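You operate a simulated robot arm through the tools that you are given. There is no shell and no other tool. Be economical: measure what you need, move in short steps, check, and stop when the job is done.

Carry out the task below with a simulated robot arm. There is one attempt and no reset: what you move stays moved.

Task
Wipe the small printer's plate, then heat the printer up.
Fine: bed all the way forward, teal cloth back where it lay, then switch on, dial to HEAT, green key once; watch till it shows hot and leave it on. What is to be rubbed or washed off counts as gone when no trace of it is left.

Only the result counts: the job must be done as asked and must still hold three seconds after the hand-in. Knocking over, shifting, dropping, spilling or breaking anything else fails it. Flat cloth is picked up by pressing the open fingertips on it (5 to 10 N) and closing them slowly along it; thin cloth reads only 2 to 8 mm in the jaws.

Robot
A 7-joint arm with a two-finger parallel gripper, fixed in place. Base frame: the origin is at the foot of the arm, x ahead of it, y to its left, z up; the work surface is at about z = 0. Units: m, rad, N and s.
With the tool pointing down near the work surface it reaches from about 0.22 to 0.58 m from the base axis. Its first joint turns from -1.152 to 1.152 rad. Payload 2.5 kg.
Tool frame: the origin (TCP) lies between the finger pads and is the grasp point; the fingertips stand 0.023 m ahead of it; z points along the fingers, y is the line along which they close. The gripper opens to 0.094 m. The fingers are 0.038 m wide and 0.01 m thick; the gripper's body (0.054 by 0.096 m) begins 0.039 m behind the TCP.
Orientation is that of the tool frame in the base frame, as a unit quaternion [x, y, z, w]. With the fingers straight down and closing along the base's y, the tool's x points along the base's -x, its y along +y and its z along -z.

Tools
- The arm moves only by the tool nudge_tool. Its argument "commands" is a list of rows, each an object of numbers (a shift or turn left out is 0, a gripper value left out holds the last): "tx", "ty", "tz": the shift along the tool's x, y, z in m; "wx", "wy", "wz": the turn, a rotation vector about the tool's x, y, z in rad. In form: [{"tx": .., "ty": .., "tz": .., "wx": .., "wy": .., "wz": ..}, ...]. A call has 1 to 8 rows; each row is the pose to reach, as a shift and turn from the pose commanded when the call began, along the tool's axes at that moment. "grip" is the opening in per cent of the stroke, from 0 (shut) to 100 (fully open), set as the call begins (left out, the last holds). A row lasts 0.2 s, in which the tool goes at most 0.05 m and 0.15 rad; a call with a longer step from one row to the next is refused whole, and so is a gripper value outside its range. A pose out of reach is approached as far as the arm can. The call stops where the force on the tool passes 90 N (or 10 N more than at its start, if that is more) or the arm is blocked; 0.2 s more then pass. Each finger travels about 0.108 m/s and halts on what it meets, pressing with about 37 N; the grip force reading is that of the motor and also rises with nothing between the fingers. The clock runs only during rows and for 0.2 s after the last one: add rows that repeat a pose to give the fingers time. It gives the time, the measured TCP pose, the force on the tool (base axes), the opening and the grip force at its end, in the units of the frame above (readings bear some noise), with the torque about the TCP (base axes, N m) and any sound that the robot's microphone picked up.
- Cameras (640 x 400 px; columns grow to the right, rows downward): "scene" is fixed at [0.1033, -0.4003, 0.5427]; the picture's right is [0.92, -0.39, 0.00], its down [-0.22, -0.53, -0.82] and it looks along [0.32, 0.76, -0.57] (base axes); focal length 214 px, centre (320, 200). "wrist" rides on the gripper at [0.086, 0.016, -0.075] in the tool frame; the picture's right is [-0.18, 0.98, 0.00], its down [-0.58, -0.11, -0.81] and it looks along [-0.79, -0.15, 0.59] (tool axes); focal length 243 px, centre (320, 200). There is no depth. A picture from a camera that has moved, and an enlarged one, comes with that camera's place and axes in the base frame and with its lens.
- capture(camera): a new picture of that camera. The clock stands still meanwhile.
- enlarge(camera, box): a new picture of the part [left, top, right, bottom] of that camera's present view, enlarged. The clock stands still meanwhile.
- job_done(): hands the job in; it is judged then, once.

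Go step by step. Nothing tells you positions but the pictures and the camera data: compare them with the known pose of the tool, close in by small moves and look again before you grip or let go. The budget is 120 turns and 64 pictures, counting those below and the enlarged ones. Unless the task says otherwise, let go and move clear before handing in.

The tools are called after "Call:" as a command line: name --argument value ..., lists and objects as JSON in quotes. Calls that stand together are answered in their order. nudge_tool: Moves the arm, as the interface text tells. Its arguments: {"type":"object","properties":{"commands":{"type":"array"},"grip":{"type":"number"}},"required":["commands"]} The other tools are called the same way: capture (camera) takes a picture; enlarge (camera, box) takes an enlarged picture of a part of a camera's view; job_done () hands the job in.

At the start:

```text
time: 0.0
tool_pos: [0.2866, -0.1377, 0.3837]
tool_rot: [0.0, 1.0, 0.0, 0.0]
ft_force: [0.5, -0.1, -0.5]
ft_torque: [0.01, -0.01, 0.0]
grip_width: 0.094
grasp_force: 0.1
```

scene: 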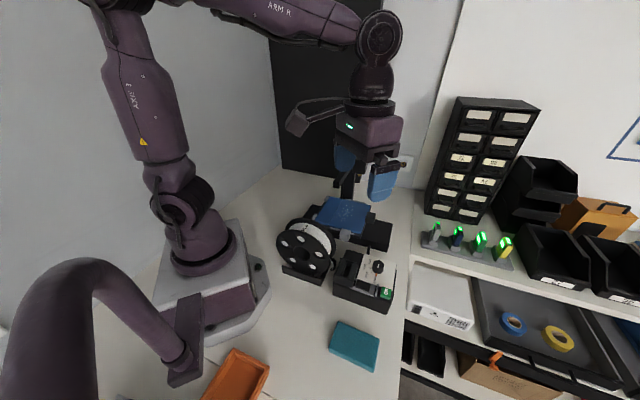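
wrist: 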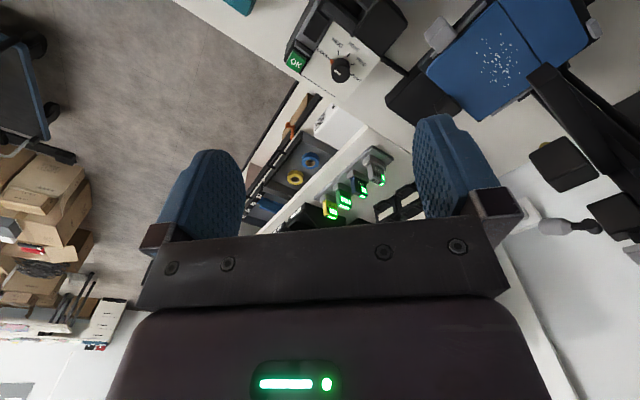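

I see a small printer with a blue bed, a control box with dial and green OK key, and a teal cloth near the front of the table. I'll enlarge for detail.

Call:
enlarge --camera "scene" --box '[260, 160, 420, 260]'

Call:
enlarge --camera "scene" --box '[260, 240, 420, 400]'

Call:
enlarge --camera "wrist" --box '[220, 0, 640, 260]'

```text
4.00 times, centred on (340, 210) of scene
camera zoom: at [0.1033, -0.4003, 0.5427], right [0.92, -0.39, 0.0], down [-0.22, -0.53, -0.82], along [0.32, 0.76, -0.57], focal length 858 px, centre (240, 160)
```

zoom: 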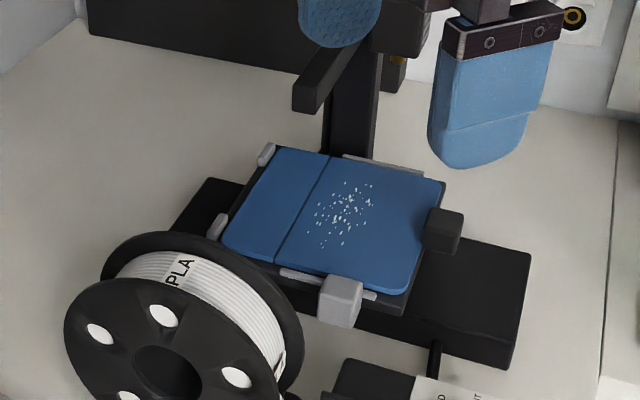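

```text
2.50 times, centred on (340, 320) of scene
camera zoom: at [0.1033, -0.4003, 0.5427], right [0.92, -0.39, 0.0], down [-0.22, -0.53, -0.82], along [0.32, 0.76, -0.57], focal length 536 px, centre (270, -100)
```

zoom: 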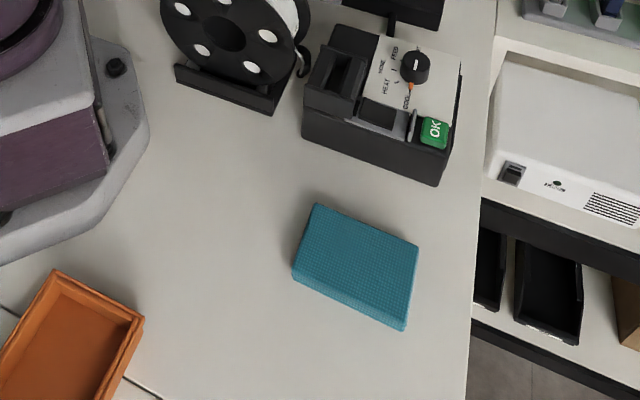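

```text
1.52 times, centred on (430, 130) of wrist
camera zoom: at [0.2, -0.12, 0.4581], right [0.18, 0.98, 0.0], down [0.58, -0.11, 0.81], along [0.79, -0.15, -0.59], focal length 370 px, centre (152, 307)
```

zoom: 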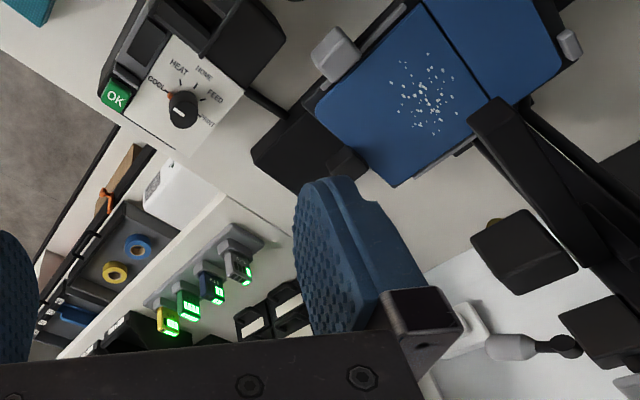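

The bed is near (0.42, 0.12, 0.06) and the cloth near (0.255, -0.24). I'll shift the arm left for a closer look at the printer.

Call:
nudge_tool --commands '[{"ty": 0.045}, {"ty": 0.09}, {"ty": 0.135}, {"ty": 0.16}, {"ty": 0.16}]'

Call:
capture --camera "wrist"

```text
time: 1.2
tool_pos: [0.2883, 0.0222, 0.3855]
tool_rot: [0.0, 1.0, 0.0, 0.0]
ft_force: [0.4, -0.1, -0.2]
ft_torque: [-0.03, 0.01, -0.03]
grip_width: 0.0941
grasp_force: 0.1
```

```text
58 pictures are left
camera wrist: at [0.2003, 0.0397, 0.46], right [0.18, 0.98, 0.0], down [0.58, -0.11, 0.81], along [0.79, -0.15, -0.59], focal length 243 px, centre (320, 200)
```

wrist: 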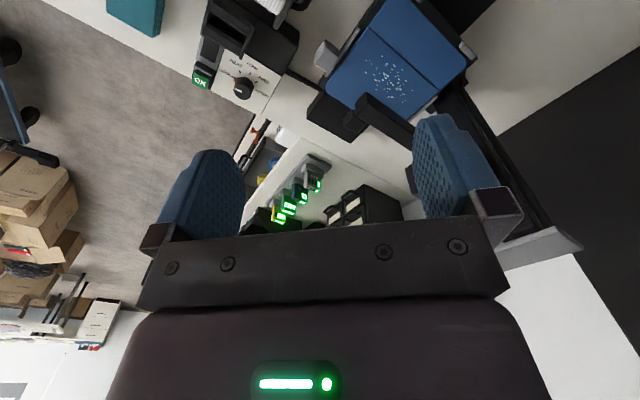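

The printer is at upper right; I'll zoom in on it and on the control box.

Call:
enlarge --camera "wrist" --box '[280, 0, 500, 140]'

Call:
enlarge --camera "wrist" --box '[180, 0, 340, 110]'

Call:
enlarge --camera "scene" --box '[270, 100, 430, 260]'

```text
2.86 times, centred on (390, 70) of wrist
camera zoom: at [0.2003, 0.0397, 0.46], right [0.18, 0.98, 0.0], down [0.58, -0.11, 0.81], along [0.79, -0.15, -0.59], focal length 693 px, centre (120, 571)
```

zoom: 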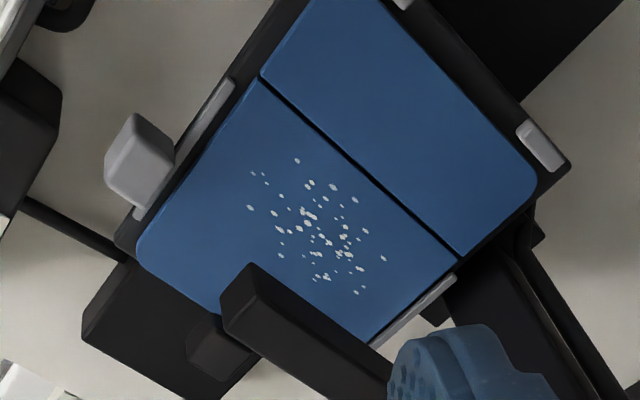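

```text
3.64 times, centred on (260, 55) of wrist
camera zoom: at [0.2003, 0.0397, 0.46], right [0.18, 0.98, 0.0], down [0.58, -0.11, 0.81], along [0.79, -0.15, -0.59], focal length 882 px, centre (538, 727)
```

zoom: 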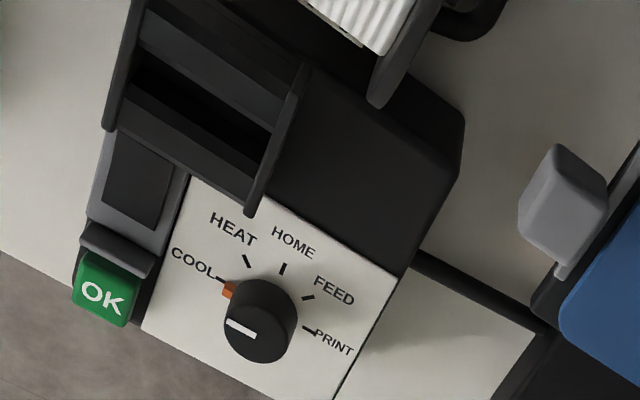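

```text
2.50 times, centred on (350, 180) of scene
camera zoom: at [0.1033, -0.4003, 0.5427], right [0.92, -0.39, 0.0], down [-0.22, -0.53, -0.82], along [0.32, 0.76, -0.57], focal length 536 px, centre (245, 250)
```

zoom: 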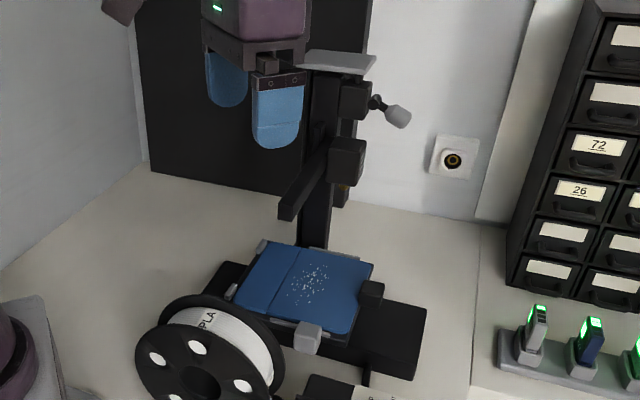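

The bed seems to slide along roughly (+x,−y), with the printer front to the lower right; panel knob is near (0.387,-0.126,0.07). I'll turn the wrist 45° to line up with the printer, then look closer.

Call:
nudge_tool --commands '[{"wz": 0.13, "tz": 0.02}, {"wz": 0.26, "tz": 0.04}, {"wz": 0.39, "tz": 0.06}, {"wz": 0.52, "tz": 0.08}, {"wz": 0.65, "tz": 0.1}, {"wz": 0.785, "tz": 0.1}, {"wz": 0.785, "tz": 0.1}]'

Call:
capture --camera "wrist"

```text
time: 2.8
tool_pos: [0.2868, 0.0232, 0.2849]
tool_rot: [0.384, 0.923, 0.0, -0.001]
ft_force: [-0.7, -0.1, -0.4]
ft_torque: [0.0, -0.01, 0.0]
grip_width: 0.0938
grasp_force: 0.1
```

```text
54 pictures are left
camera wrist: at [0.2365, 0.0957, 0.3591], right [0.83, 0.56, 0.0], down [0.33, -0.49, 0.81], along [0.45, -0.67, -0.59], focal length 243 px, centre (320, 200)
```

wrist: 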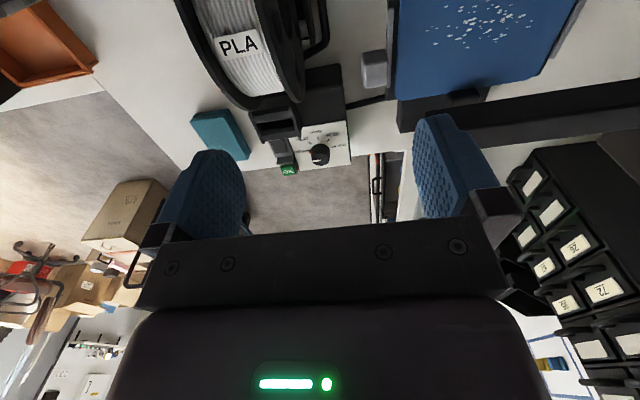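

Aligned now. Zooming on panel and bed from here.

Call:
enlarge --camera "wrist" --box '[240, 80, 370, 180]'

Call:
enlarge --camera "wrist" --box '[340, 0, 600, 150]'

```text
4.00 times, centred on (305, 130) of wrist
camera zoom: at [0.2365, 0.0957, 0.3591], right [0.83, 0.56, 0.0], down [0.33, -0.49, 0.81], along [0.45, -0.67, -0.59], focal length 970 px, centre (380, 480)
```

zoom: 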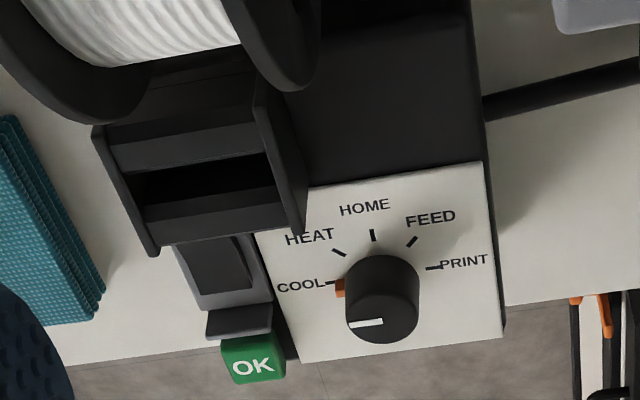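

```text
2.46 times, centred on (470, 75) of wrist
camera zoom: at [0.2365, 0.0957, 0.3591], right [0.83, 0.56, 0.0], down [0.33, -0.49, 0.81], along [0.45, -0.67, -0.59], focal length 597 px, centre (-49, 508)
```

zoom: 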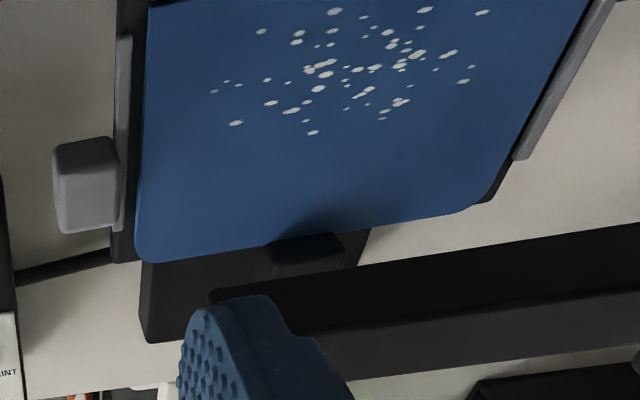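

Knob pointer (orange) is at COOL; HEAT is one detent clockwise. I need closer views of the switch area and of the bed's attached blocks.

Call:
enlarge --camera "scene" --box '[330, 240, 400, 315]'

Call:
enlarge --camera "scene" --box '[310, 190, 400, 260]'

```text
5.33 times, centred on (365, 278) of scene
camera zoom: at [0.1033, -0.4003, 0.5427], right [0.92, -0.39, 0.0], down [-0.22, -0.53, -0.82], along [0.32, 0.76, -0.57], focal length 1144 px, centre (80, -213)
```

zoom: 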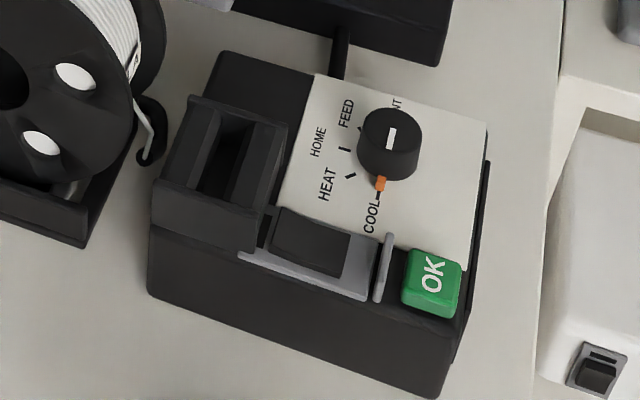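

```text
5.71 times, centred on (355, 225) of scene
camera zoom: at [0.1033, -0.4003, 0.5427], right [0.92, -0.39, 0.0], down [-0.22, -0.53, -0.82], along [0.32, 0.76, -0.57], focal length 1226 px, centre (120, 57)
```

zoom: 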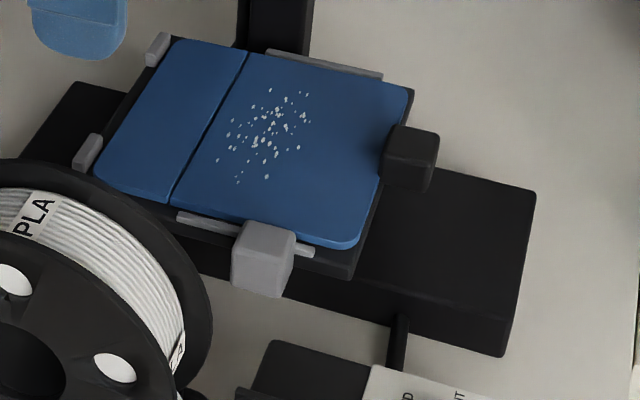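

The black block (≈(0.478,0.054,0.08)) looks like the bed's front handle; the bed slides along (0.71,-0.71) and the beam (z≈0.23) sits above its middle. To keep the wrist camera away from the beam I'll turn the wrist half a turn so the camera is on the front side.

Call:
nudge_tool --commands '[{"wz": -0.14, "tz": -0.03}, {"wz": -0.28, "tz": -0.06}, {"wz": -0.42, "tz": -0.06}, {"wz": -0.56, "tz": -0.06}, {"wz": -0.7, "tz": -0.06}, {"wz": -0.84, "tz": -0.06}, {"wz": -0.98, "tz": -0.06}, {"wz": -1.1, "tz": -0.06}]'

Call:
nudge_tool --commands '[{"wz": -0.14}, {"wz": -0.28}, {"wz": -0.42}, {"wz": -0.56}, {"wz": -0.7}, {"wz": -0.84}, {"wz": -0.98}, {"wz": -1.1}]'

Call:
nudge_tool --commands '[{"wz": -0.14}, {"wz": -0.28}, {"wz": -0.42}, {"wz": -0.56}, {"wz": -0.7}, {"wz": -0.84}, {"wz": -0.942}, {"wz": -0.942}]'

```text
time: 4.6
tool_pos: [0.2877, 0.0226, 0.3433]
tool_rot: [-0.158, 0.987, -0.001, 0.0]
ft_force: [0.8, -0.3, -0.8]
ft_torque: [0.0, 0.0, 0.0]
grip_width: 0.0938
grasp_force: 0.0
```

```text
time: 6.4
tool_pos: [0.2862, 0.0223, 0.344]
tool_rot: [-0.65, 0.76, 0.0, 0.001]
ft_force: [0.3, -0.5, -0.3]
ft_torque: [0.0, 0.02, 0.02]
grip_width: 0.0943
grasp_force: 0.0
```

```text
time: 8.2
tool_pos: [0.2866, 0.0224, 0.3445]
tool_rot: [0.924, -0.382, 0.0, 0.0]
ft_force: [0.1, 0.6, 0.5]
ft_torque: [0.04, 0.02, 0.01]
grip_width: 0.0941
grasp_force: 0.0
```

The flip worked. Next I move over the front side of the bed, keeping height, and look.

Call:
nudge_tool --commands '[{"tx": 0.045}, {"tx": 0.09}, {"tx": 0.125}, {"tx": 0.125, "ty": -0.045}, {"tx": 0.125, "ty": -0.09}, {"tx": 0.125, "ty": -0.135}, {"tx": 0.125, "ty": -0.157}, {"tx": 0.125, "ty": -0.157}]'

Call:
capture --camera "wrist"

Call:
capture --camera "scene"

```text
time: 10.0
tool_pos: [0.4848, 0.0463, 0.3427]
tool_rot: [0.924, -0.382, 0.001, 0.001]
ft_force: [-0.3, -0.5, 0.3]
ft_torque: [0.01, -0.01, 0.01]
grip_width: 0.0939
grasp_force: 0.0
```

```text
49 pictures are left
camera wrist: at [0.5351, -0.0248, 0.4184], right [-0.82, -0.57, 0.0], down [-0.33, 0.49, 0.81], along [-0.46, 0.67, -0.59], focal length 243 px, centre (320, 200)
```

wrist: 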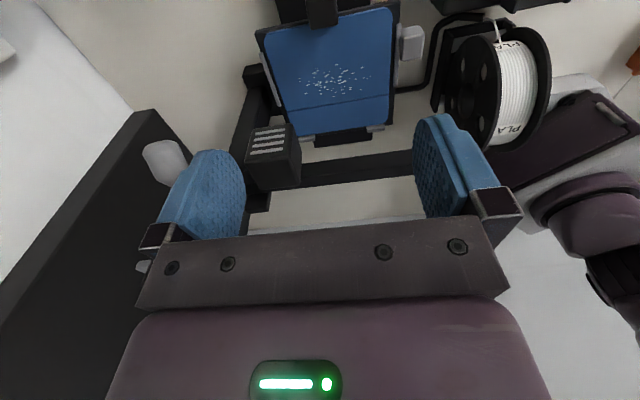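

```text
48 pictures are left
```

scene: 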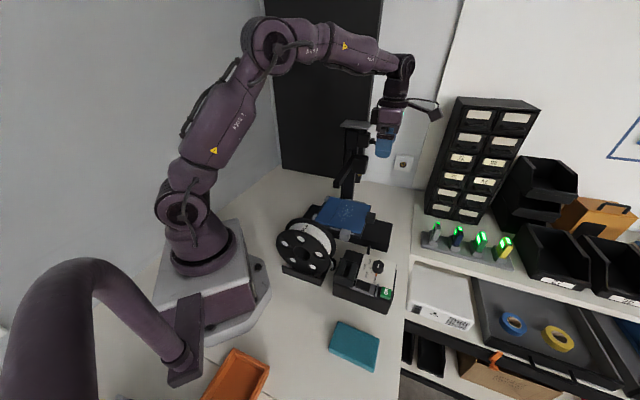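

Clear view of the bed from the front. Zooming on handle and specks.

Call:
enlarge --camera "wrist" --box '[230, 0, 450, 150]'

```text
2.67 times, centred on (340, 75) of wrist
camera zoom: at [0.5351, -0.0248, 0.4184], right [-0.82, -0.57, 0.0], down [-0.33, 0.49, 0.81], along [-0.46, 0.67, -0.59], focal length 647 px, centre (267, 533)
```

zoom: 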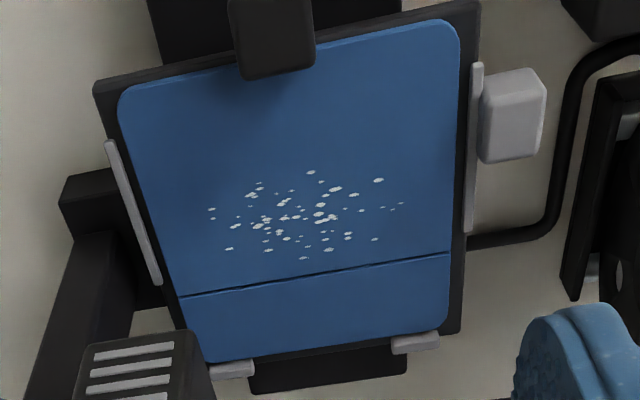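

Handle confirmed at about (0.479,0.052), top z≈0.095; the printer head is at about (0.476,0.147,0.225), so I'll stay a bit forward and descend partway, then check clearance.

Call:
nudge_tool --commands '[{"tx": 0.012, "tz": 0.03}, {"tx": 0.012, "tz": 0.06}, {"tx": 0.012, "tz": 0.09}, {"tx": 0.012, "tz": 0.12}, {"tx": 0.012, "tz": 0.15}, {"tx": 0.012, "tz": 0.15}]' --grip 65

Call:
enlarge --camera "scene" --box '[300, 80, 440, 250]'

Call:
capture --camera "wrist"

```text
time: 11.4
tool_pos: [0.4951, 0.0365, 0.1938]
tool_rot: [0.924, -0.382, 0.001, 0.0]
ft_force: [-0.4, 1.1, 0.6]
ft_torque: [-0.01, 0.03, -0.01]
grip_width: 0.061
grasp_force: 0.0
```

```text
2.35 times, centred on (370, 165) of scene
camera zoom: at [0.1033, -0.4003, 0.5427], right [0.92, -0.39, 0.0], down [-0.22, -0.53, -0.82], along [0.32, 0.76, -0.57], focal length 505 px, centre (202, 282)
```

zoom: 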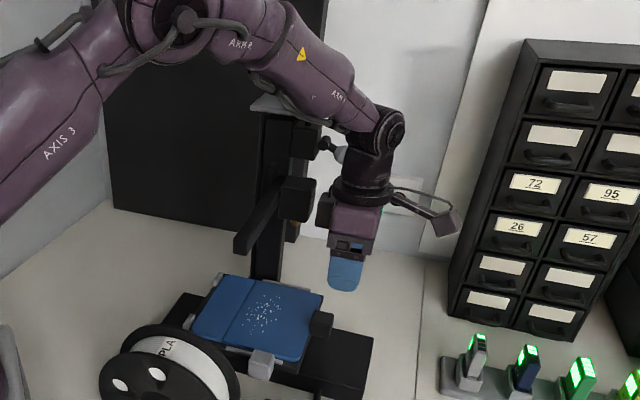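

```text
45 pictures are left
camera wrist: at [0.5445, -0.0343, 0.2691], right [-0.83, -0.56, 0.0], down [-0.33, 0.49, 0.81], along [-0.46, 0.67, -0.59], focal length 243 px, centre (320, 200)
```

wrist: 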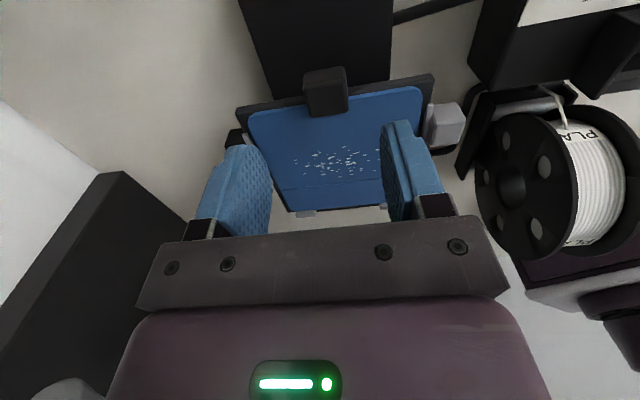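

The handle spans v≈0.289–0.315, z≈0.069–0.095, about 33 mm wide, right under the fingers. Descending and gripping.

Call:
nudge_tool --commands '[{"tx": -0.012, "tz": 0.03}, {"tx": -0.012, "tz": 0.06}, {"tx": -0.012, "tz": 0.085}, {"tx": -0.012, "tz": 0.105}, {"tx": -0.012, "tz": 0.105}]'

Call:
capture --camera "wrist"

```text
time: 12.6
tool_pos: [0.4863, 0.047, 0.0876]
tool_rot: [0.924, -0.383, 0.0, -0.001]
ft_force: [-0.1, 0.1, -0.5]
ft_torque: [0.0, -0.02, 0.02]
grip_width: 0.0611
grasp_force: 0.0
```

```text
44 pictures are left
camera wrist: at [0.5357, -0.0258, 0.1628], right [-0.82, -0.57, 0.0], down [-0.33, 0.49, 0.81], along [-0.46, 0.67, -0.59], focal length 243 px, centre (320, 200)
```

wrist: 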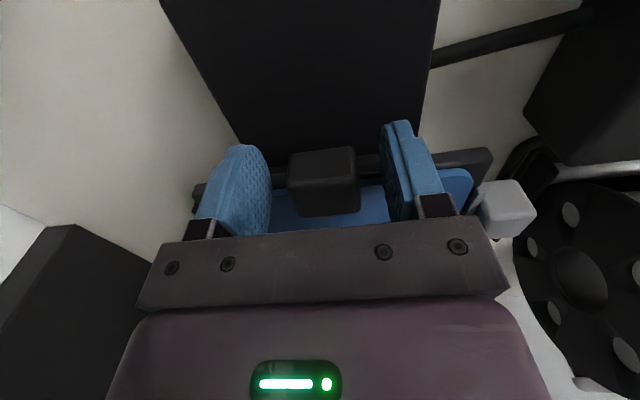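

The handle is between the fingers. Closing on it.

Call:
nudge_tool --commands '[{}, {}, {}, {}]' --grip 20

```text
time: 13.6
tool_pos: [0.4854, 0.0446, 0.0883]
tool_rot: [0.924, -0.382, 0.0, 0.001]
ft_force: [-6.5, -5.2, 0.7]
ft_torque: [-0.06, 0.06, 0.42]
grip_width: 0.0334
grasp_force: 37.4
```

Gripped (33 mm). Pulling forward slowly.

Call:
nudge_tool --commands '[{"tx": 0.005}, {"tx": 0.01}, {"tx": 0.015}, {"tx": 0.02}, {"tx": 0.025}, {"tx": 0.03}]'

Call:
enlarge --camera "scene" --box '[290, 170, 430, 260]'

```text
time: 15.0
tool_pos: [0.5075, 0.0232, 0.0896]
tool_rot: [0.924, -0.383, 0.0, 0.0]
ft_force: [-9.5, -4.4, 3.7]
ft_torque: [0.07, 0.38, 0.44]
grip_width: 0.0337
grasp_force: 37.1
```

```text
4.44 times, centred on (360, 215) of scene
camera zoom: at [0.1033, -0.4003, 0.5427], right [0.92, -0.39, 0.0], down [-0.22, -0.53, -0.82], along [0.32, 0.76, -0.57], focal length 953 px, centre (142, 133)
```

zoom: 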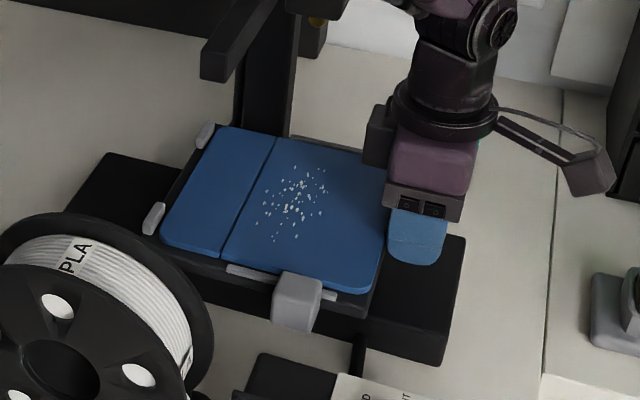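

The bed is following freely. Continuing until it meets its stop.

Call:
nudge_tool --commands '[{"tx": 0.005}, {"tx": 0.01}, {"tx": 0.015}, {"tx": 0.02}, {"tx": 0.025}, {"tx": 0.03}]'

```text
time: 16.4
tool_pos: [0.5294, 0.0035, 0.0893]
tool_rot: [0.924, -0.382, 0.002, -0.001]
ft_force: [0.0, 0.3, -1.5]
ft_torque: [-0.13, -0.08, 0.04]
grip_width: 0.0333
grasp_force: 37.1
```

Call:
nudge_tool --commands '[{"tx": 0.004}, {"tx": 0.008}, {"tx": 0.012}, {"tx": 0.016}, {"tx": 0.02}]'

Call:
enlarge --camera "scene" --box '[290, 170, 430, 260]'

```text
time: 17.6
tool_pos: [0.5425, -0.0112, 0.0883]
tool_rot: [0.924, -0.382, 0.0, 0.0]
ft_force: [-0.2, -0.6, -2.6]
ft_torque: [-0.09, -0.13, 0.01]
grip_width: 0.0339
grasp_force: 36.6
```

```text
4.44 times, centred on (360, 215) of scene
camera zoom: at [0.1033, -0.4003, 0.5427], right [0.92, -0.39, 0.0], down [-0.22, -0.53, -0.82], along [0.32, 0.76, -0.57], focal length 953 px, centre (142, 133)
```

zoom: 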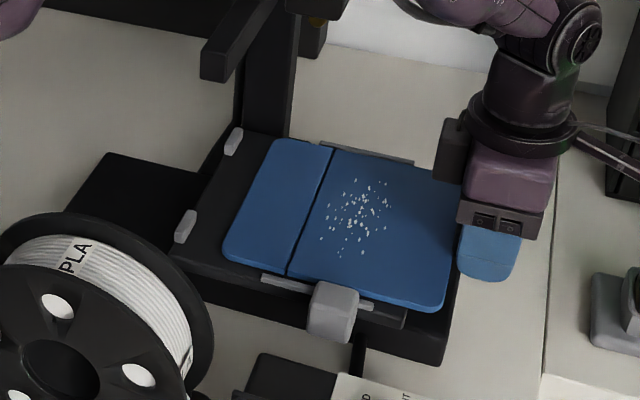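

The black handle belongs to the plate itself: the carriage seems to have hit its stop and the plate slid ~2.5 cm forward relative to it. I must seat it back against its rear clips; looking from the wrist first.

Call:
capture --camera "wrist"

Call:
enlarge --camera "scene" --box '[325, 190, 405, 250]'

```text
41 pictures are left
camera wrist: at [0.5923, -0.0828, 0.1631], right [-0.82, -0.57, 0.0], down [-0.33, 0.49, 0.81], along [-0.46, 0.67, -0.59], focal length 243 px, centre (320, 200)
```

wrist: 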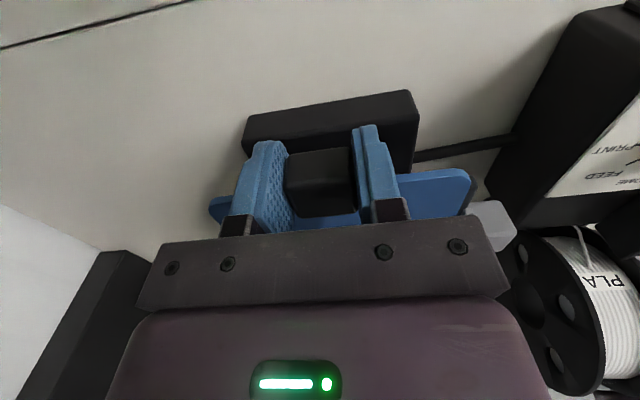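

```text
6.67 times, centred on (365, 220) of scene
camera zoom: at [0.1033, -0.4003, 0.5427], right [0.92, -0.39, 0.0], down [-0.22, -0.53, -0.82], along [0.32, 0.76, -0.57], focal length 1430 px, centre (20, 67)
```

zoom: 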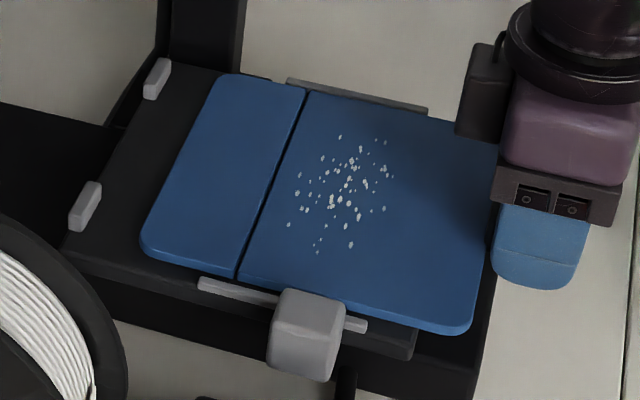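

The plate has slid along its side guides, still flat. Pushing it back gently toward the rear clips.

Call:
nudge_tool --commands '[{"tx": -0.004}, {"tx": -0.008}, {"tx": -0.012}, {"tx": -0.016}, {"tx": -0.019}]'

Call:
enlarge --camera "scene" --box '[325, 190, 405, 250]'

```text
time: 18.8
tool_pos: [0.5296, 0.0022, 0.0879]
tool_rot: [0.924, -0.382, 0.001, 0.001]
ft_force: [2.8, -2.8, -2.6]
ft_torque: [-0.16, -0.21, -0.01]
grip_width: 0.0339
grasp_force: 36.9
```

```text
6.67 times, centred on (365, 220) of scene
camera zoom: at [0.1033, -0.4003, 0.5427], right [0.92, -0.39, 0.0], down [-0.22, -0.53, -0.82], along [0.32, 0.76, -0.57], focal length 1430 px, centre (20, 67)
```

zoom: 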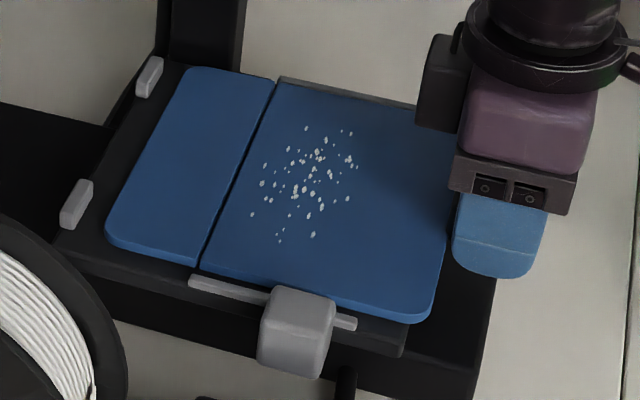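

Good, about 1 cm gap remains; pushing further (the carriage creeps back slightly, I'll re-pull it later by the grey block).

Call:
nudge_tool --commands '[{"tx": -0.003}, {"tx": -0.006}, {"tx": -0.009}, {"tx": -0.012}, {"tx": -0.015}]'

Call:
enlarge --camera "scene" --box '[325, 190, 405, 250]'

```text
time: 20.0
tool_pos: [0.5202, 0.0125, 0.089]
tool_rot: [0.924, -0.382, 0.0, 0.0]
ft_force: [3.9, -1.6, -0.2]
ft_torque: [-0.01, -0.03, -0.14]
grip_width: 0.0336
grasp_force: 37.0
```

```text
6.67 times, centred on (365, 220) of scene
camera zoom: at [0.1033, -0.4003, 0.5427], right [0.92, -0.39, 0.0], down [-0.22, -0.53, -0.82], along [0.32, 0.76, -0.57], focal length 1430 px, centre (20, 67)
```

zoom: 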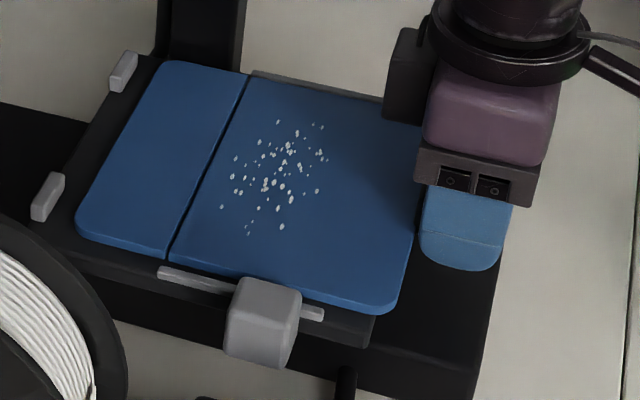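

The carriage now moves together with the plate, ~8 mm gap remaining. Lifting the plate a hair reduces friction; I'll test that.

Call:
nudge_tool --commands '[{"tz": -0.001}, {"tz": -0.0015}, {"tz": -0.0015}]'

```text
time: 20.8
tool_pos: [0.5185, 0.0141, 0.0904]
tool_rot: [0.924, -0.383, 0.0, 0.0]
ft_force: [-0.8, 0.3, -1.4]
ft_torque: [-0.15, -0.13, -0.01]
grip_width: 0.0338
grasp_force: 37.1
```

Call:
nudge_tool --commands '[{"tz": -0.0012}, {"tz": -0.0012, "tx": -0.009}, {"tz": -0.0012, "tx": -0.009}]'

Call:
enlarge --camera "scene" --box '[325, 190, 405, 250]'

```text
time: 21.6
tool_pos: [0.5116, 0.0184, 0.0909]
tool_rot: [0.924, -0.383, 0.0, 0.0]
ft_force: [-0.3, 0.0, -0.8]
ft_torque: [-0.09, -0.11, 0.01]
grip_width: 0.0335
grasp_force: 37.2
```

```text
6.67 times, centred on (365, 220) of scene
camera zoom: at [0.1033, -0.4003, 0.5427], right [0.92, -0.39, 0.0], down [-0.22, -0.53, -0.82], along [0.32, 0.76, -0.57], focal length 1430 px, centre (20, 67)
```

zoom: 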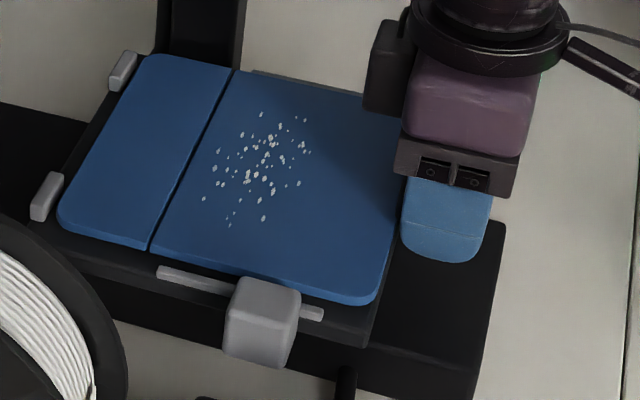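

Works: the plate slid back without the carriage moving, now nearly at the clips. A final couple of millimetres, then lower it.

Call:
nudge_tool --commands '[{"tx": -0.002}, {"tx": -0.003}, {"tx": -0.003, "tz": 0.0015}, {"tx": -0.003, "tz": 0.0027}, {"tx": -0.003, "tz": 0.0027}]'

Call:
enlarge --camera "scene" --box '[325, 190, 405, 250]'

```text
time: 22.8
tool_pos: [0.5107, 0.0205, 0.0906]
tool_rot: [0.924, -0.383, 0.0, 0.0]
ft_force: [-3.9, -4.8, 19.9]
ft_torque: [0.54, 0.64, 0.27]
grip_width: 0.0338
grasp_force: 37.3
```

```text
6.67 times, centred on (365, 220) of scene
camera zoom: at [0.1032, -0.4003, 0.5427], right [0.92, -0.39, 0.0], down [-0.22, -0.53, -0.82], along [0.32, 0.76, -0.57], focal length 1430 px, centre (20, 67)
```

zoom: 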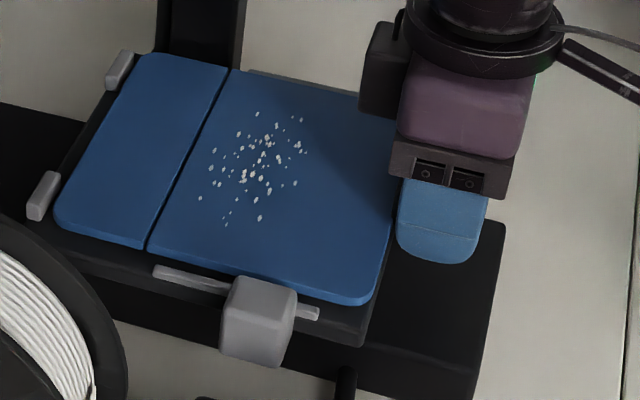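

The plate now sits against the clips (carriage moved with it). Releasing and examining the seating.

Call:
nudge_tool --commands '[{"tz": -0.002}, {"tz": -0.002}, {"tz": -0.002}, {"tz": -0.002}]' --grip 62

Call:
nudge_tool --commands '[{"tz": -0.03}, {"tz": -0.07}, {"tz": -0.11}, {"tz": -0.11}]'

Call:
capture --camera "wrist"

Call:
enlarge --camera "scene" --box '[310, 190, 400, 250]'

```text
time: 23.8
tool_pos: [0.5091, 0.0223, 0.0904]
tool_rot: [0.924, -0.383, 0.0, 0.0]
ft_force: [0.1, 0.5, 0.1]
ft_torque: [-0.01, 0.0, -0.03]
grip_width: 0.0582
grasp_force: 0.0
```

```text
time: 24.8
tool_pos: [0.5094, 0.0222, 0.2005]
tool_rot: [0.924, -0.382, 0.0, -0.001]
ft_force: [0.2, -0.1, -0.2]
ft_torque: [-0.02, 0.03, 0.0]
grip_width: 0.0584
grasp_force: 0.1
```

```text
35 pictures are left
camera wrist: at [0.5595, -0.0505, 0.2748], right [-0.82, -0.57, 0.0], down [-0.33, 0.49, 0.81], along [-0.46, 0.67, -0.59], focal length 243 px, centre (320, 200)
```

wrist: 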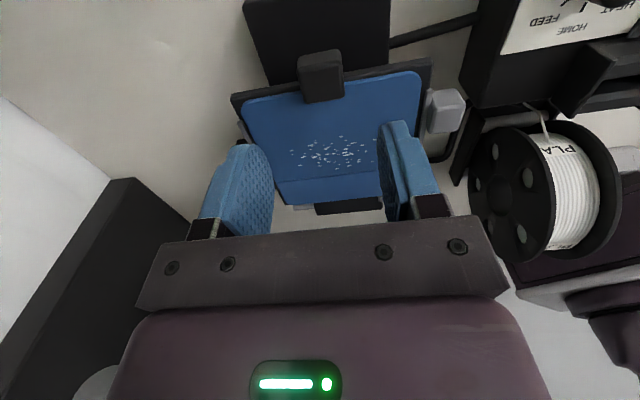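

```text
6.67 times, centred on (355, 220) of scene
camera zoom: at [0.1033, -0.4003, 0.5427], right [0.92, -0.39, 0.0], down [-0.22, -0.53, -0.82], along [0.32, 0.76, -0.57], focal length 1430 px, centre (87, 67)
```

zoom: 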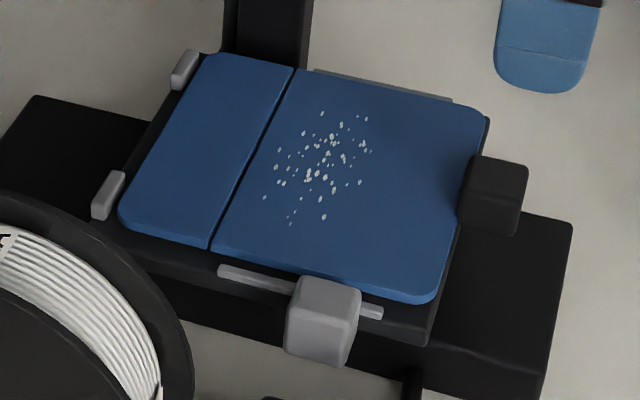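

The plate looks perhaps 2 mm higher than at first; I need a closer look at rear and side seating.

Call:
enlarge --camera "wrist" --box '[225, 40, 475, 220]'

Call:
enlarge --camera "scene" --box '[325, 215, 385, 250]'

```text
2.22 times, centred on (350, 130) of wrist
camera zoom: at [0.5595, -0.0505, 0.2748], right [-0.82, -0.57, 0.0], down [-0.33, 0.49, 0.81], along [-0.46, 0.67, -0.59], focal length 539 px, centre (253, 356)
```

zoom: 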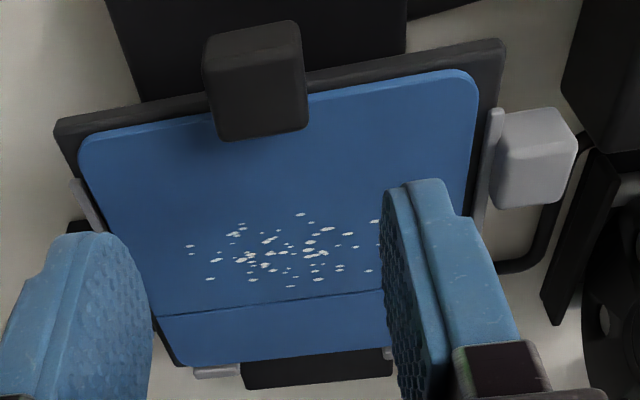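

```text
10.67 times, centred on (355, 232) of scene
camera zoom: at [0.1033, -0.4003, 0.5427], right [0.92, -0.39, 0.0], down [-0.22, -0.53, -0.82], along [0.32, 0.76, -0.57], focal length 2288 px, centre (-53, -147)
```

zoom: 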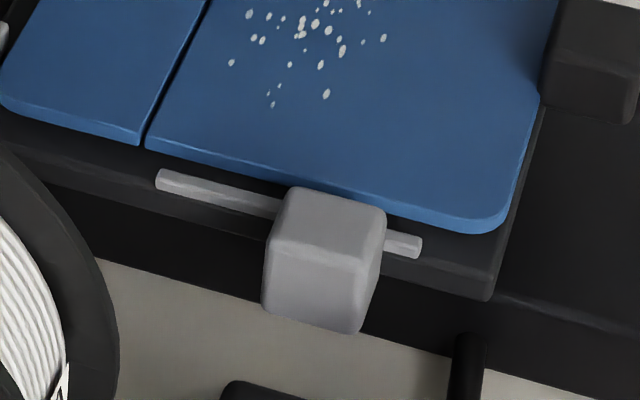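

I'll tap the plate lightly with closed fingertips to learn its real height near the front corner.

Call:
nudge_tool --commands '[{"tx": -0.02, "ty": 0.025}, {"tx": -0.05, "ty": 0.046}, {"tx": -0.05, "ty": 0.046, "tz": 0.04}, {"tx": -0.05, "ty": 0.046, "tz": 0.08}, {"tx": -0.05, "ty": 0.046, "tz": 0.104}, {"tx": -0.05, "ty": 0.046, "tz": 0.104}]' --grip 0

Call:
nudge_tool --commands '[{"tz": 0.002}, {"tz": 0.004}, {"tz": 0.005}, {"tz": 0.005}]'

```text
time: 26.2
tool_pos: [0.4441, 0.0225, 0.1007]
tool_rot: [0.924, -0.382, 0.003, 0.0]
ft_force: [-16.6, -12.5, 60.1]
ft_torque: [0.52, 1.06, 0.61]
grip_width: 0.0
grasp_force: 37.6
```

```text
time: 27.1
tool_pos: [0.4452, 0.022, 0.0988]
tool_rot: [0.924, -0.383, 0.006, 0.001]
ft_force: [-4.8, -0.6, 11.3]
ft_torque: [0.13, 0.29, 0.02]
grip_width: 0.0001
grasp_force: 36.9
stopped in row 4: the force on the tool passed its limit at 91 N (the readings are from after the stop); the commanded pose is now the measured one
```

Contact came earlier than expected (plate top ≈0.076). Backing off and looking.

Call:
nudge_tool --commands '[{"tz": -0.02}, {"tz": -0.06, "tx": 0.02}, {"tz": -0.1, "tx": 0.05}, {"tz": -0.1, "tx": 0.05}]'

Call:
enlarge --camera "scene" --box '[310, 190, 400, 250]'

Call:
enlarge --camera "wrist" --box '[225, 40, 475, 220]'

```text
time: 28.1
tool_pos: [0.4802, -0.0102, 0.1998]
tool_rot: [0.923, -0.384, 0.005, 0.002]
ft_force: [0.0, 0.5, 0.3]
ft_torque: [0.04, -0.01, -0.01]
grip_width: 0.0
grasp_force: 36.7
```

```text
6.67 times, centred on (355, 220) of scene
camera zoom: at [0.1033, -0.4003, 0.5427], right [0.92, -0.39, 0.0], down [-0.22, -0.53, -0.82], along [0.32, 0.76, -0.57], focal length 1430 px, centre (87, 67)
```

zoom: 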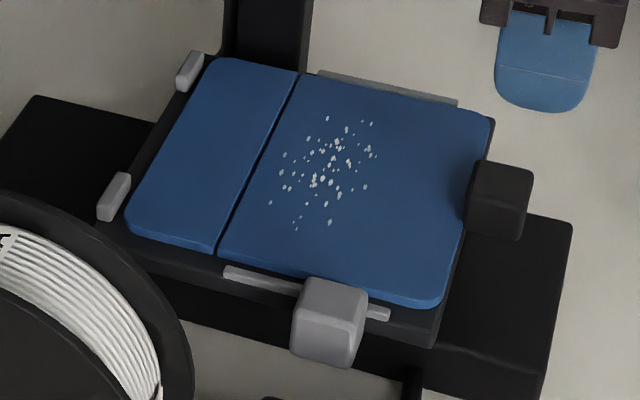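

```text
2.22 times, centred on (350, 130) of wrist
camera zoom: at [0.5292, -0.083, 0.2753], right [-0.83, -0.56, 0.0], down [-0.34, 0.49, 0.8], along [-0.45, 0.66, -0.6], focal length 539 px, centre (253, 356)
```

zoom: 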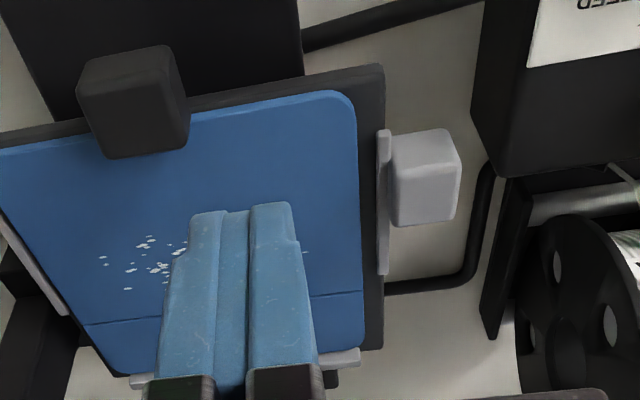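

Pressing actually seated the plate: its corners again line up with the clips as originally (plate top ≈0.0755). I'll now drag the carriage to its front stop by pressing lightly on the plate's clean front corner, which keeps the plate seated.

Call:
nudge_tool --commands '[{"tx": -0.03, "tz": 0.03}, {"tx": -0.05, "tz": 0.06}, {"tx": -0.05, "tz": 0.09}, {"tx": -0.05, "tz": 0.096}, {"tx": -0.05, "tz": 0.096}]'

```text
time: 29.2
tool_pos: [0.4455, 0.022, 0.1013]
tool_rot: [0.924, -0.383, 0.006, 0.001]
ft_force: [-0.3, -0.3, -0.7]
ft_torque: [0.0, 0.0, -0.01]
grip_width: 0.0001
grasp_force: 37.1
```

Call:
nudge_tool --commands '[{"tz": 0.001}, {"tz": 0.002}, {"tz": 0.003}, {"tz": 0.003}]'

```text
time: 30.2
tool_pos: [0.4457, 0.0209, 0.0987]
tool_rot: [0.924, -0.383, 0.005, 0.001]
ft_force: [-1.4, -0.2, 3.0]
ft_torque: [0.05, 0.07, 0.02]
grip_width: 0.0
grasp_force: 37.4
```

Call:
nudge_tool --commands '[{"tz": 0.001}, {"tz": 0.001, "tx": 0.004}, {"tz": 0.001, "tx": 0.008}, {"tz": 0.001, "tx": 0.012}]'

```text
time: 31.2
tool_pos: [0.4534, 0.0136, 0.0999]
tool_rot: [0.923, -0.384, 0.007, -0.002]
ft_force: [-3.1, 0.0, 21.0]
ft_torque: [0.28, 0.33, 0.11]
grip_width: 0.0
grasp_force: 36.6
```

Call:
nudge_tool --commands '[{"tx": 0.004}, {"tx": 0.008}, {"tx": 0.012}, {"tx": 0.016}, {"tx": 0.02}, {"tx": 0.02}]'

Call:
enlarge --camera "scene" --box '[310, 190, 400, 250]'

```text
time: 32.6
tool_pos: [0.4692, -0.0012, 0.0988]
tool_rot: [0.924, -0.383, 0.006, 0.0]
ft_force: [1.9, 6.3, 15.3]
ft_torque: [0.32, 0.17, -0.12]
grip_width: 0.0
grasp_force: 36.9
```

```text
6.67 times, centred on (355, 220) of scene
camera zoom: at [0.1032, -0.4003, 0.5427], right [0.92, -0.39, 0.0], down [-0.22, -0.53, -0.82], along [0.32, 0.76, -0.57], focal length 1430 px, centre (87, 67)
```

zoom: 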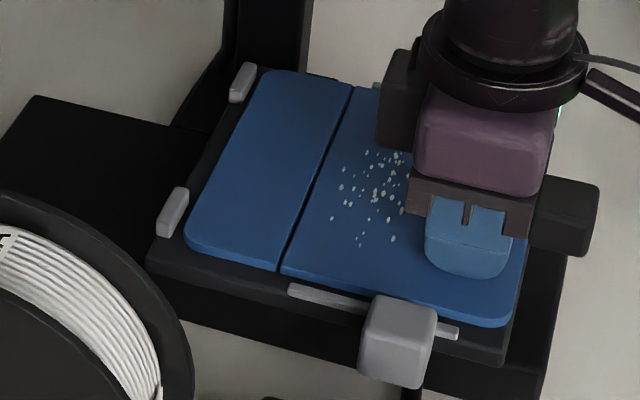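

Carriage is moving well forward. Continuing.

Call:
nudge_tool --commands '[{"tx": 0.004}, {"tx": 0.008}, {"tx": 0.012}, {"tx": 0.016}, {"tx": 0.02}, {"tx": 0.02}]'

Call:
enlarge --camera "scene" --box '[310, 190, 400, 250]'

```text
time: 34.0
tool_pos: [0.4822, -0.0152, 0.0994]
tool_rot: [0.923, -0.384, 0.006, 0.001]
ft_force: [0.1, 6.4, 13.8]
ft_torque: [0.35, 0.23, -0.06]
grip_width: 0.0002
grasp_force: 36.9
```

```text
6.67 times, centred on (355, 220) of scene
camera zoom: at [0.1032, -0.4003, 0.5427], right [0.92, -0.39, 0.0], down [-0.22, -0.53, -0.82], along [0.32, 0.76, -0.57], focal length 1430 px, centre (87, 67)
```

zoom: 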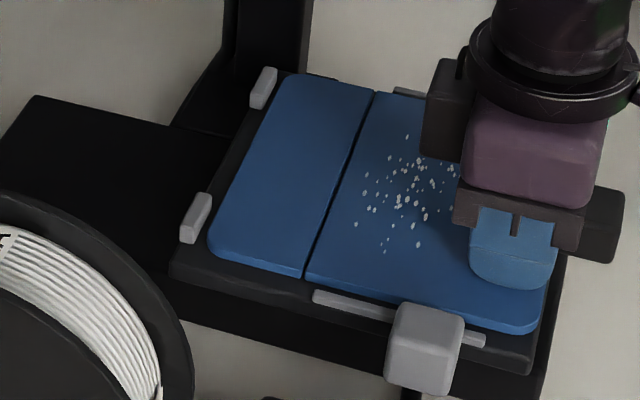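

Call:
nudge_tool --commands '[{"tx": 0.004}, {"tx": 0.008}, {"tx": 0.012}, {"tx": 0.015}, {"tx": 0.015}]'

Call:
enlarge --camera "scene" --box '[310, 190, 400, 250]'

```text
time: 35.2
tool_pos: [0.4924, -0.0248, 0.0985]
tool_rot: [0.923, -0.384, 0.005, 0.0]
ft_force: [-6.9, 3.4, 16.2]
ft_torque: [0.26, 0.42, 0.07]
grip_width: 0.0001
grasp_force: 36.5
```

```text
6.67 times, centred on (355, 220) of scene
camera zoom: at [0.1032, -0.4003, 0.5427], right [0.92, -0.39, 0.0], down [-0.22, -0.53, -0.82], along [0.32, 0.76, -0.57], focal length 1430 px, centre (87, 67)
```

zoom: 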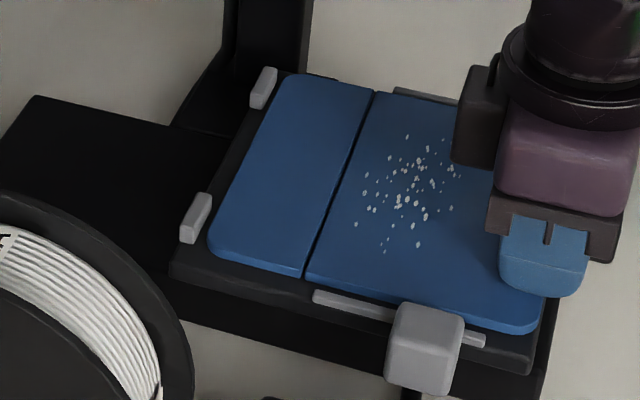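

The carriage is at its front stop now (fingers slid without moving it). Rising for a top view to verify how the plate sits compared with the start.

Call:
nudge_tool --commands '[{"tz": -0.04}, {"tz": -0.09}, {"tz": -0.14, "ty": -0.02}, {"tz": -0.19, "ty": -0.045, "tx": 0.01}, {"tz": -0.24, "ty": -0.045, "tx": 0.01}, {"tz": -0.24, "ty": -0.045, "tx": 0.01}]'

Call:
enlarge --camera "wrist" --box '[230, 0, 450, 150]'

```text
refused: row 3 steps farther than a row can; nothing moved
```

```text
2.67 times, centred on (340, 75) of wrist
camera zoom: at [0.541, -0.0965, 0.1746], right [-0.83, -0.56, 0.0], down [-0.34, 0.49, 0.8], along [-0.45, 0.66, -0.6], focal length 647 px, centre (267, 533)
```

zoom: 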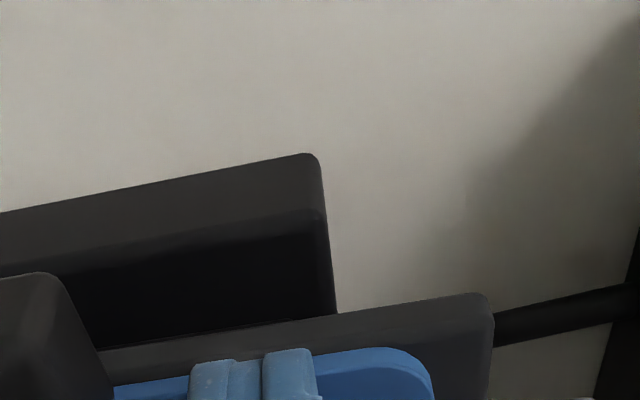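

Call:
nudge_tool --commands '[{"tz": -0.04}, {"tz": -0.085}, {"tz": -0.125, "ty": -0.02}, {"tz": -0.165, "ty": -0.045}, {"tz": -0.205, "ty": -0.045, "tx": 0.01}, {"tz": -0.24, "ty": -0.045, "tx": 0.01}, {"tz": -0.24, "ty": -0.045, "tx": 0.01}]'

Call:
enlarge --camera "wrist" --box '[230, 0, 450, 150]'

```text
time: 36.9
tool_pos: [0.5291, 0.0003, 0.3387]
tool_rot: [0.923, -0.384, 0.004, 0.0]
ft_force: [0.1, -0.7, -1.0]
ft_torque: [0.02, -0.02, -0.03]
grip_width: 0.0
grasp_force: 36.8
```

```text
2.67 times, centred on (340, 75) of wrist
camera zoom: at [0.5784, -0.0701, 0.415], right [-0.83, -0.56, 0.0], down [-0.34, 0.49, 0.8], along [-0.45, 0.66, -0.6], focal length 647 px, centre (267, 533)
```

zoom: 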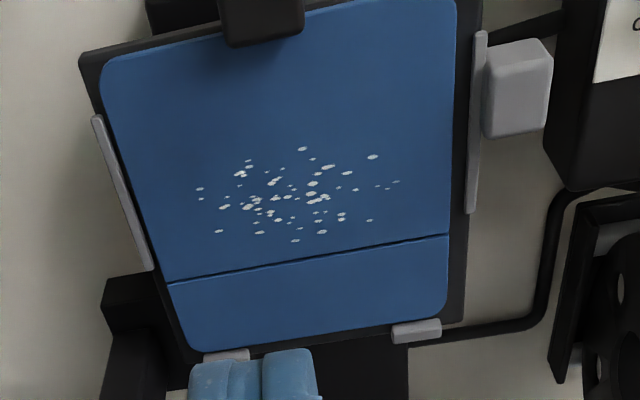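

Plate sits against its clips with only ~1–2 mm difference; specks now cover about u 0.322–0.426, v 0.27–0.32 (u=(x+y)/√2, v=(x−y)/√2), clear of the beam. Next fetch the cloth: unwinding the wrist and moving over it.

Call:
nudge_tool --commands '[{"ty": 0.04, "wz": 0.14}, {"ty": 0.08, "wz": 0.28}, {"ty": 0.12, "wz": 0.42}, {"ty": 0.16, "wz": 0.56}, {"ty": 0.2, "wz": 0.7}, {"ty": 0.24, "wz": 0.84}, {"ty": 0.26, "wz": 0.98}, {"ty": 0.28, "wz": 1.12}]' --grip 100

Call:
nudge_tool --commands '[{"wz": 0.14}, {"wz": 0.28}, {"wz": 0.42}, {"wz": 0.56}, {"wz": 0.7}, {"wz": 0.84}, {"wz": 0.98}, {"wz": 1.12}]'

Call:
nudge_tool --commands '[{"wz": 0.14}, {"wz": 0.28}, {"wz": 0.42}, {"wz": 0.56}, {"wz": 0.7}, {"wz": 0.84}, {"wz": 0.902}, {"wz": 0.902}]'

```text
time: 38.6
tool_pos: [0.3304, -0.1982, 0.3383]
tool_rot: [-0.578, 0.816, -0.006, 0.002]
ft_force: [0.3, 0.3, 0.6]
ft_torque: [0.01, -0.02, -0.01]
grip_width: 0.0939
grasp_force: 0.0
```

```text
time: 40.5
tool_pos: [0.3314, -0.1967, 0.3366]
tool_rot: [-0.057, 0.998, -0.003, 0.004]
ft_force: [-0.9, -0.3, 0.2]
ft_torque: [0.0, -0.03, -0.02]
grip_width: 0.094
grasp_force: 0.1
```

```text
time: 42.2
tool_pos: [0.3311, -0.1963, 0.3383]
tool_rot: [0.385, 0.923, -0.001, 0.005]
ft_force: [-0.7, -0.2, 0.5]
ft_torque: [0.04, 0.03, 0.01]
grip_width: 0.0939
grasp_force: 0.1
```

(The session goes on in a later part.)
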